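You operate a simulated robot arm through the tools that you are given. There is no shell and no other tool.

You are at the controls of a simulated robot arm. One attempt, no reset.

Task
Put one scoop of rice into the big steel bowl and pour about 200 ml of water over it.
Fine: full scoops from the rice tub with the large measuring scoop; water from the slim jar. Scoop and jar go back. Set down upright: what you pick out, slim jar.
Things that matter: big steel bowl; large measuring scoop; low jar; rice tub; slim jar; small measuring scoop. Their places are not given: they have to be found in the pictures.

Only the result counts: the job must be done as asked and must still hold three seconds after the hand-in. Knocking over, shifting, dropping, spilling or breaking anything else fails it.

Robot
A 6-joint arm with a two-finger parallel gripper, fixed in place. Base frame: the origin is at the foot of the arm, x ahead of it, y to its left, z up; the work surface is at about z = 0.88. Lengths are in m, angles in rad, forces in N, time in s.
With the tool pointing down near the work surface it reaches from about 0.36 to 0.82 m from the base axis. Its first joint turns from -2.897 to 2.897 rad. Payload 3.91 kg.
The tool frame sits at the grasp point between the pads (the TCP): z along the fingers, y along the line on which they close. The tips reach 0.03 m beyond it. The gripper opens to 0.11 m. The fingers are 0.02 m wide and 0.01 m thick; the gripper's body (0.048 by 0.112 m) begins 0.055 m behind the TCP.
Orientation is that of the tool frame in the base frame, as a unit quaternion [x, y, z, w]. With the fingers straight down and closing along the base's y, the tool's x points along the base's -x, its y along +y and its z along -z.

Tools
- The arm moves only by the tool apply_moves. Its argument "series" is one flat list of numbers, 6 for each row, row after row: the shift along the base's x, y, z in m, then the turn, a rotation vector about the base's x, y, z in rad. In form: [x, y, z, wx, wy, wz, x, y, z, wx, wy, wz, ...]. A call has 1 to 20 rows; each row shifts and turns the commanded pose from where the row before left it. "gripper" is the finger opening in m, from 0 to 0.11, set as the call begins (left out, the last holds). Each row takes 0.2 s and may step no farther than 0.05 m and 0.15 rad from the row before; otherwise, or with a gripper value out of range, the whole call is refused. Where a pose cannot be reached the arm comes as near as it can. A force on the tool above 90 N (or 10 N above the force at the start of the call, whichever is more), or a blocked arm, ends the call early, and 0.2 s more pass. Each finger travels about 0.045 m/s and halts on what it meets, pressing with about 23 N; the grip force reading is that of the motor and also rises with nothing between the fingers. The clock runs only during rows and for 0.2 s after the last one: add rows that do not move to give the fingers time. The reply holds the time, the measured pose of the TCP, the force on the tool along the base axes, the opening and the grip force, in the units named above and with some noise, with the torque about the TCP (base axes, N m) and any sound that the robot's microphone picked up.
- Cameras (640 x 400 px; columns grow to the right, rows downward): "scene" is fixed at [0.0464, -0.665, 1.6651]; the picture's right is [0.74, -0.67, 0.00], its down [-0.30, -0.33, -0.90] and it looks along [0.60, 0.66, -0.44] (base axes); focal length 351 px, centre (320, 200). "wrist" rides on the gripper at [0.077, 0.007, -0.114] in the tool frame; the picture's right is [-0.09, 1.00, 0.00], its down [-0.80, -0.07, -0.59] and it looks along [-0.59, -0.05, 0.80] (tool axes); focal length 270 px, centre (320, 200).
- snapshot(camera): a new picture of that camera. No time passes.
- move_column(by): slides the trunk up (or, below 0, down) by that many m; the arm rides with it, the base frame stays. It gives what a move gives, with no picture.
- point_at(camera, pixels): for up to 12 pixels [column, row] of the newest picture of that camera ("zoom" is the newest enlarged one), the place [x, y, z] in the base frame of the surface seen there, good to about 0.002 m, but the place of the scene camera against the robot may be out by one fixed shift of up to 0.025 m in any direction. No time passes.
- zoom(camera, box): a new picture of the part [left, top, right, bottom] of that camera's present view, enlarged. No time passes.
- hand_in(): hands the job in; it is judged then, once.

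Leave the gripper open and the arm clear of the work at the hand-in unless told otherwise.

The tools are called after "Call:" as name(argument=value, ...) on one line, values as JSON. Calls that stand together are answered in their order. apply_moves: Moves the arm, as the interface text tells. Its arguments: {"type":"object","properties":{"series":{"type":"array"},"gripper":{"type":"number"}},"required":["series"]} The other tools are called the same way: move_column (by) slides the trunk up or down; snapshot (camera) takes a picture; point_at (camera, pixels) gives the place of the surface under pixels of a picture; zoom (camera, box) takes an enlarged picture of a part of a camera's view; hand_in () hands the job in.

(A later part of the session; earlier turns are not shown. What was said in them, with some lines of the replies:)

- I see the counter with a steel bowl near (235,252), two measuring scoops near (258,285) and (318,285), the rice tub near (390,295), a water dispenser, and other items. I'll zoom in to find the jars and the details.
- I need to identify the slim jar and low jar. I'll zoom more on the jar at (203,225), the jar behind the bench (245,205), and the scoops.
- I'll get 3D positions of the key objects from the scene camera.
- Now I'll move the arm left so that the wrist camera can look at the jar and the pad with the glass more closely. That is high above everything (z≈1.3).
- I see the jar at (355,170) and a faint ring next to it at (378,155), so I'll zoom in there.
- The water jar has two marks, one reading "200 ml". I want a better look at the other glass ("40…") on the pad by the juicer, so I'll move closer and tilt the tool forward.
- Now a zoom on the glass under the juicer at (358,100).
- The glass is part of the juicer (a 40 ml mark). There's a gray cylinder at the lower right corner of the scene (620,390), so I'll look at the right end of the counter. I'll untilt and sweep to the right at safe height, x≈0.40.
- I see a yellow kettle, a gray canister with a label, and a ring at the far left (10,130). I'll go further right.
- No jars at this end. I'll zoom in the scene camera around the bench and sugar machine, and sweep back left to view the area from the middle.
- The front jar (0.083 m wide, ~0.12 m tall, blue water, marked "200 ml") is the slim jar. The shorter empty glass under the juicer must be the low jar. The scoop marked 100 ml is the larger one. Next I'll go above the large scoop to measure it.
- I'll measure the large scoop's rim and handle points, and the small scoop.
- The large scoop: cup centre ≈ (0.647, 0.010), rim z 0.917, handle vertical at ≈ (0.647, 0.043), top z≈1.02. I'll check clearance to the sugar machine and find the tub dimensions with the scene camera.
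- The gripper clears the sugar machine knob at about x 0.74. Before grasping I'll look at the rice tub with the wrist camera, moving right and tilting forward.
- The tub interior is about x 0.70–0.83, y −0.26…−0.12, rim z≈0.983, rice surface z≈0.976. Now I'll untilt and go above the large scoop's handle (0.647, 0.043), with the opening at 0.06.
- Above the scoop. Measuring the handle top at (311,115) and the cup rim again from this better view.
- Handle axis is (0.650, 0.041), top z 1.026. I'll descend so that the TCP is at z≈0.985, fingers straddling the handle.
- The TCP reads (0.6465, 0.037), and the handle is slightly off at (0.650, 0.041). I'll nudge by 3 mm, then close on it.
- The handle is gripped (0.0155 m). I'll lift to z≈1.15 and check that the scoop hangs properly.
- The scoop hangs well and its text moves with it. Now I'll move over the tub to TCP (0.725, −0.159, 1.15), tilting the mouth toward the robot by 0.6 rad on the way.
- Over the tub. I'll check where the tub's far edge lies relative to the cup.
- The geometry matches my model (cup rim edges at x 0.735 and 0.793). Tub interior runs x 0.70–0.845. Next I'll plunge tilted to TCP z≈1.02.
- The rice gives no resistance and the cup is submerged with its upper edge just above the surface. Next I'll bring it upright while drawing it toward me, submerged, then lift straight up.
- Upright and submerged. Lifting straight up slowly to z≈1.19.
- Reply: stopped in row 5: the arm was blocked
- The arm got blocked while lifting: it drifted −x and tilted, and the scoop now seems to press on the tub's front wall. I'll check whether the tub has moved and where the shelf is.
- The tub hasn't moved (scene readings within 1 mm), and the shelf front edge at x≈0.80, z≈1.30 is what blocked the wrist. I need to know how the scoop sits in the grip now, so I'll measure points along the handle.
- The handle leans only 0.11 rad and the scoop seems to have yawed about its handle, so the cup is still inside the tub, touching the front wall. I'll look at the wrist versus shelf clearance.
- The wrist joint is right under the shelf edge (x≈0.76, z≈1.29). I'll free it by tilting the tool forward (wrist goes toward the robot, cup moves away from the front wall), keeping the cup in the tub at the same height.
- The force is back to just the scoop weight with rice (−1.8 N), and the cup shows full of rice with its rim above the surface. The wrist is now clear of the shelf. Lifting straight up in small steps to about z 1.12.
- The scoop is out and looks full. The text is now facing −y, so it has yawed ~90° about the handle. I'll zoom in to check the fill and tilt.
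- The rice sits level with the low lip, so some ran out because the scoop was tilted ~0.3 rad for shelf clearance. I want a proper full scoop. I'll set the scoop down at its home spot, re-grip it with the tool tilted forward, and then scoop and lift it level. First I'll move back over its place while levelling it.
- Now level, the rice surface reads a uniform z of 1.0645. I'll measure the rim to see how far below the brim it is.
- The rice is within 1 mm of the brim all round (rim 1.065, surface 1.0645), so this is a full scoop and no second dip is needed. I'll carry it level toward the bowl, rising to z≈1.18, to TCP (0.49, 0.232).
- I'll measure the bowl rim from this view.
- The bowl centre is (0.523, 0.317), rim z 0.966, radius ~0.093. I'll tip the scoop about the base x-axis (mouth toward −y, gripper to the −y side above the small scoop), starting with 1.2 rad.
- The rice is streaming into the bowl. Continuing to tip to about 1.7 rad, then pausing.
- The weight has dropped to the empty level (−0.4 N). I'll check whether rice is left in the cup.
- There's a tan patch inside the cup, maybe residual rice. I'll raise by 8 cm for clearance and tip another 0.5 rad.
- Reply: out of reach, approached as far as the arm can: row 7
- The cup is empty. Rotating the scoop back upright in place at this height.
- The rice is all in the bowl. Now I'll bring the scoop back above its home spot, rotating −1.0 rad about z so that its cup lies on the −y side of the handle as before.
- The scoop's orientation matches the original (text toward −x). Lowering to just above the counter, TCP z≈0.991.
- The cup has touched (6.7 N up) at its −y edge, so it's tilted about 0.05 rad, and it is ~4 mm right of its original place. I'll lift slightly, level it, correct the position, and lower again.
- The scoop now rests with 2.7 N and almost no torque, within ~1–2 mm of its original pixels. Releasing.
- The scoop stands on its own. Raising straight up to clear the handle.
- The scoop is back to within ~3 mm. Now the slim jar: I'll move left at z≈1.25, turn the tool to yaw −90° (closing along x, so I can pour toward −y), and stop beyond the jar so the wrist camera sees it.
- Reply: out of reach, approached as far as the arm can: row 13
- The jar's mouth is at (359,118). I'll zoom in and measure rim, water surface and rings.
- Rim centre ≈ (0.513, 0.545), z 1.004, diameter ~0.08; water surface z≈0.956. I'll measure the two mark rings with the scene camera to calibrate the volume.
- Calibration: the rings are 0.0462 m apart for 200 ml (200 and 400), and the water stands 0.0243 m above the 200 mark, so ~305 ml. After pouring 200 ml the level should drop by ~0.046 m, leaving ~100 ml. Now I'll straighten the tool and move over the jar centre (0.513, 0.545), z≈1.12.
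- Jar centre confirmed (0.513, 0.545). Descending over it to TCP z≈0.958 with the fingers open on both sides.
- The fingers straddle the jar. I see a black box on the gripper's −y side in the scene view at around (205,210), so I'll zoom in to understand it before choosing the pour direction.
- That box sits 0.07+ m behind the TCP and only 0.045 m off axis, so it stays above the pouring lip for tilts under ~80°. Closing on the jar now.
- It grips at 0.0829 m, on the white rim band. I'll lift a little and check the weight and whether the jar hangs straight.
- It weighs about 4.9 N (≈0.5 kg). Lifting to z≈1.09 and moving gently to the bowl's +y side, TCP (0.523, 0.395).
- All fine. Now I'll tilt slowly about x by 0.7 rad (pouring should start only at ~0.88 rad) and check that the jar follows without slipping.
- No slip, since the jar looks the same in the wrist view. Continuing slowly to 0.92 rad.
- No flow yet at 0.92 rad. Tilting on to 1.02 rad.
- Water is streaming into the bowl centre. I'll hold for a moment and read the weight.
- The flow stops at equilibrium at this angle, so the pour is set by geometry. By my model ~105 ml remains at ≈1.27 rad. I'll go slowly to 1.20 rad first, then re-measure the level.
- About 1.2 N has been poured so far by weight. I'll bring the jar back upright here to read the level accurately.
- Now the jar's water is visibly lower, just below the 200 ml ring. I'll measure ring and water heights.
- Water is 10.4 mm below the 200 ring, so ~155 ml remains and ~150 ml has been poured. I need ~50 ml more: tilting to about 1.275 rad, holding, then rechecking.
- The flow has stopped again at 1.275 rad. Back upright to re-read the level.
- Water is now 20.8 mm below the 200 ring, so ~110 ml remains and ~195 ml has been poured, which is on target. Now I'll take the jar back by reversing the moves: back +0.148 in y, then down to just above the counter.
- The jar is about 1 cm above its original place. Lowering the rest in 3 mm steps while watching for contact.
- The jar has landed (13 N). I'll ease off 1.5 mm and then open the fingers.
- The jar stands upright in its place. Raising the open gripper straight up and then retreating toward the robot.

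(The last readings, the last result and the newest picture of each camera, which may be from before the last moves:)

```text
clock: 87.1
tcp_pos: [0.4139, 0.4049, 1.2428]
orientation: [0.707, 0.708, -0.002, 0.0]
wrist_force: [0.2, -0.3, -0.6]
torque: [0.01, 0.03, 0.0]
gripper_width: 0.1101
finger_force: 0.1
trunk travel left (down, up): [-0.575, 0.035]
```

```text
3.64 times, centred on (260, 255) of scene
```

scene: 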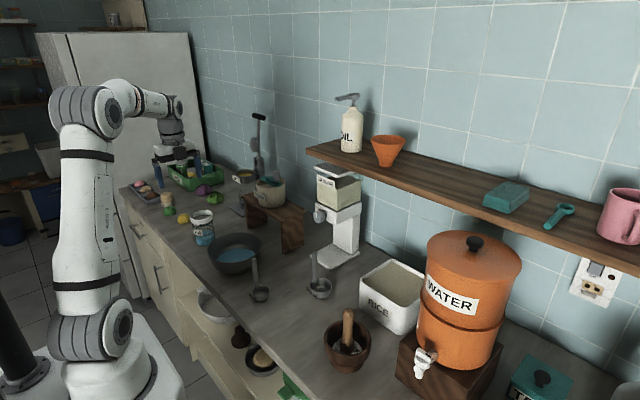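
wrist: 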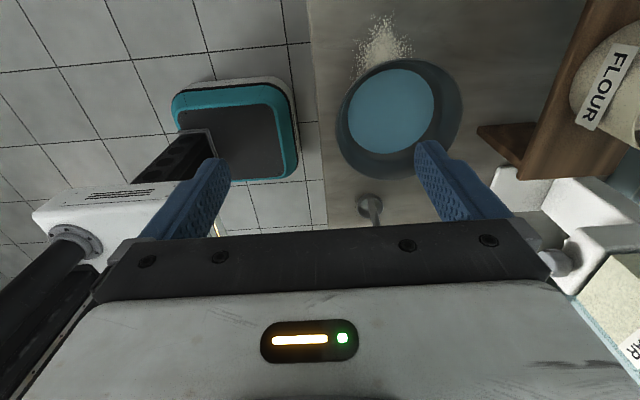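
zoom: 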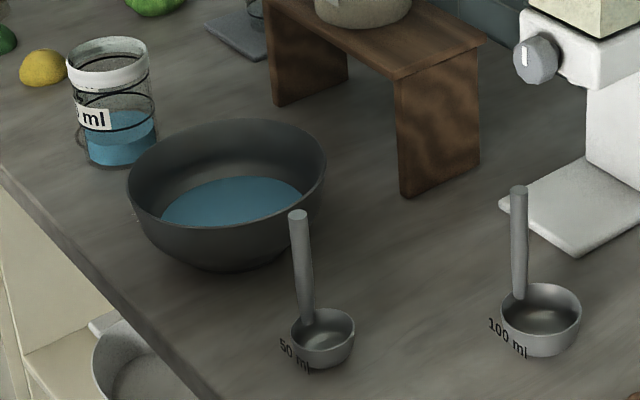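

Everything is in place: bowl with rice and water, both scoops upright, jar back. A final check of the jar's level and position against the first readings.

Call:
zoom(camera="scene", box=[185, 205, 225, 245])

Call:
point_at(camera="zoom", pixels=[[310, 312], [280, 313], [330, 308], [300, 340], [340, 320], [380, 310], [300, 290], [350, 290]])

```text
10.00 times, centred on (205, 225) of scene
```

zoom: 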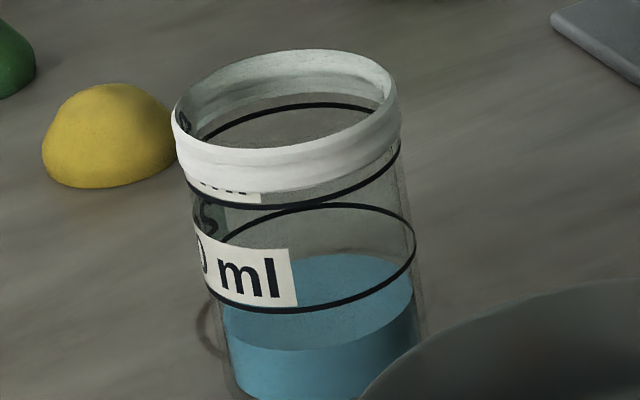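

```text
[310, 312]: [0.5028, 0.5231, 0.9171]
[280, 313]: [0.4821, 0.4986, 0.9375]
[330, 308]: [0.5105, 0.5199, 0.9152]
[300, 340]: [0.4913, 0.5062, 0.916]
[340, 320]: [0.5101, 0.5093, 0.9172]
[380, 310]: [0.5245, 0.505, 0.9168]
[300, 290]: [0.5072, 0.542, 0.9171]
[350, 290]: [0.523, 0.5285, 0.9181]
```

The jar is within 1 mm of its original place. Its level fell by 0.044 m, so ~193 ml was poured. The gripper is open and the arm is clear, so I'm handing in.

Call:
hand_in()

```text
The job is handed in.
```

I put one full scoop of rice (100 ml scoop) into the big steel bowl and poured about 193 ml of water over it. I've handed the job in, but I haven't seen how it was judged.

- **Rice:** the scoop was full to within about 1 mm of its rim, and it all went into the bowl. I saw no spills outside the tub or bowl.
- **Water:** the level in the slim jar fell by about 44 mm. On its 200 and 400 ml marks, that is about 193 ml poured, with roughly 110 ml left in the jar.
- **Put back:** the scoop stands upright within about 3 mm of where it was. The jar stands upright within about 1 mm.

**Shelf contact:** while I was lifting the scoop from the rice tub, the arm's wrist was blocked, most likely by the underside of the shelf. The scoop pressed against the inside of the tub with about 5 N. The tub did not move in my readings, and I saw nothing on the shelf disturbed.

At the hand-in the gripper was open and the arm was clear of the work.
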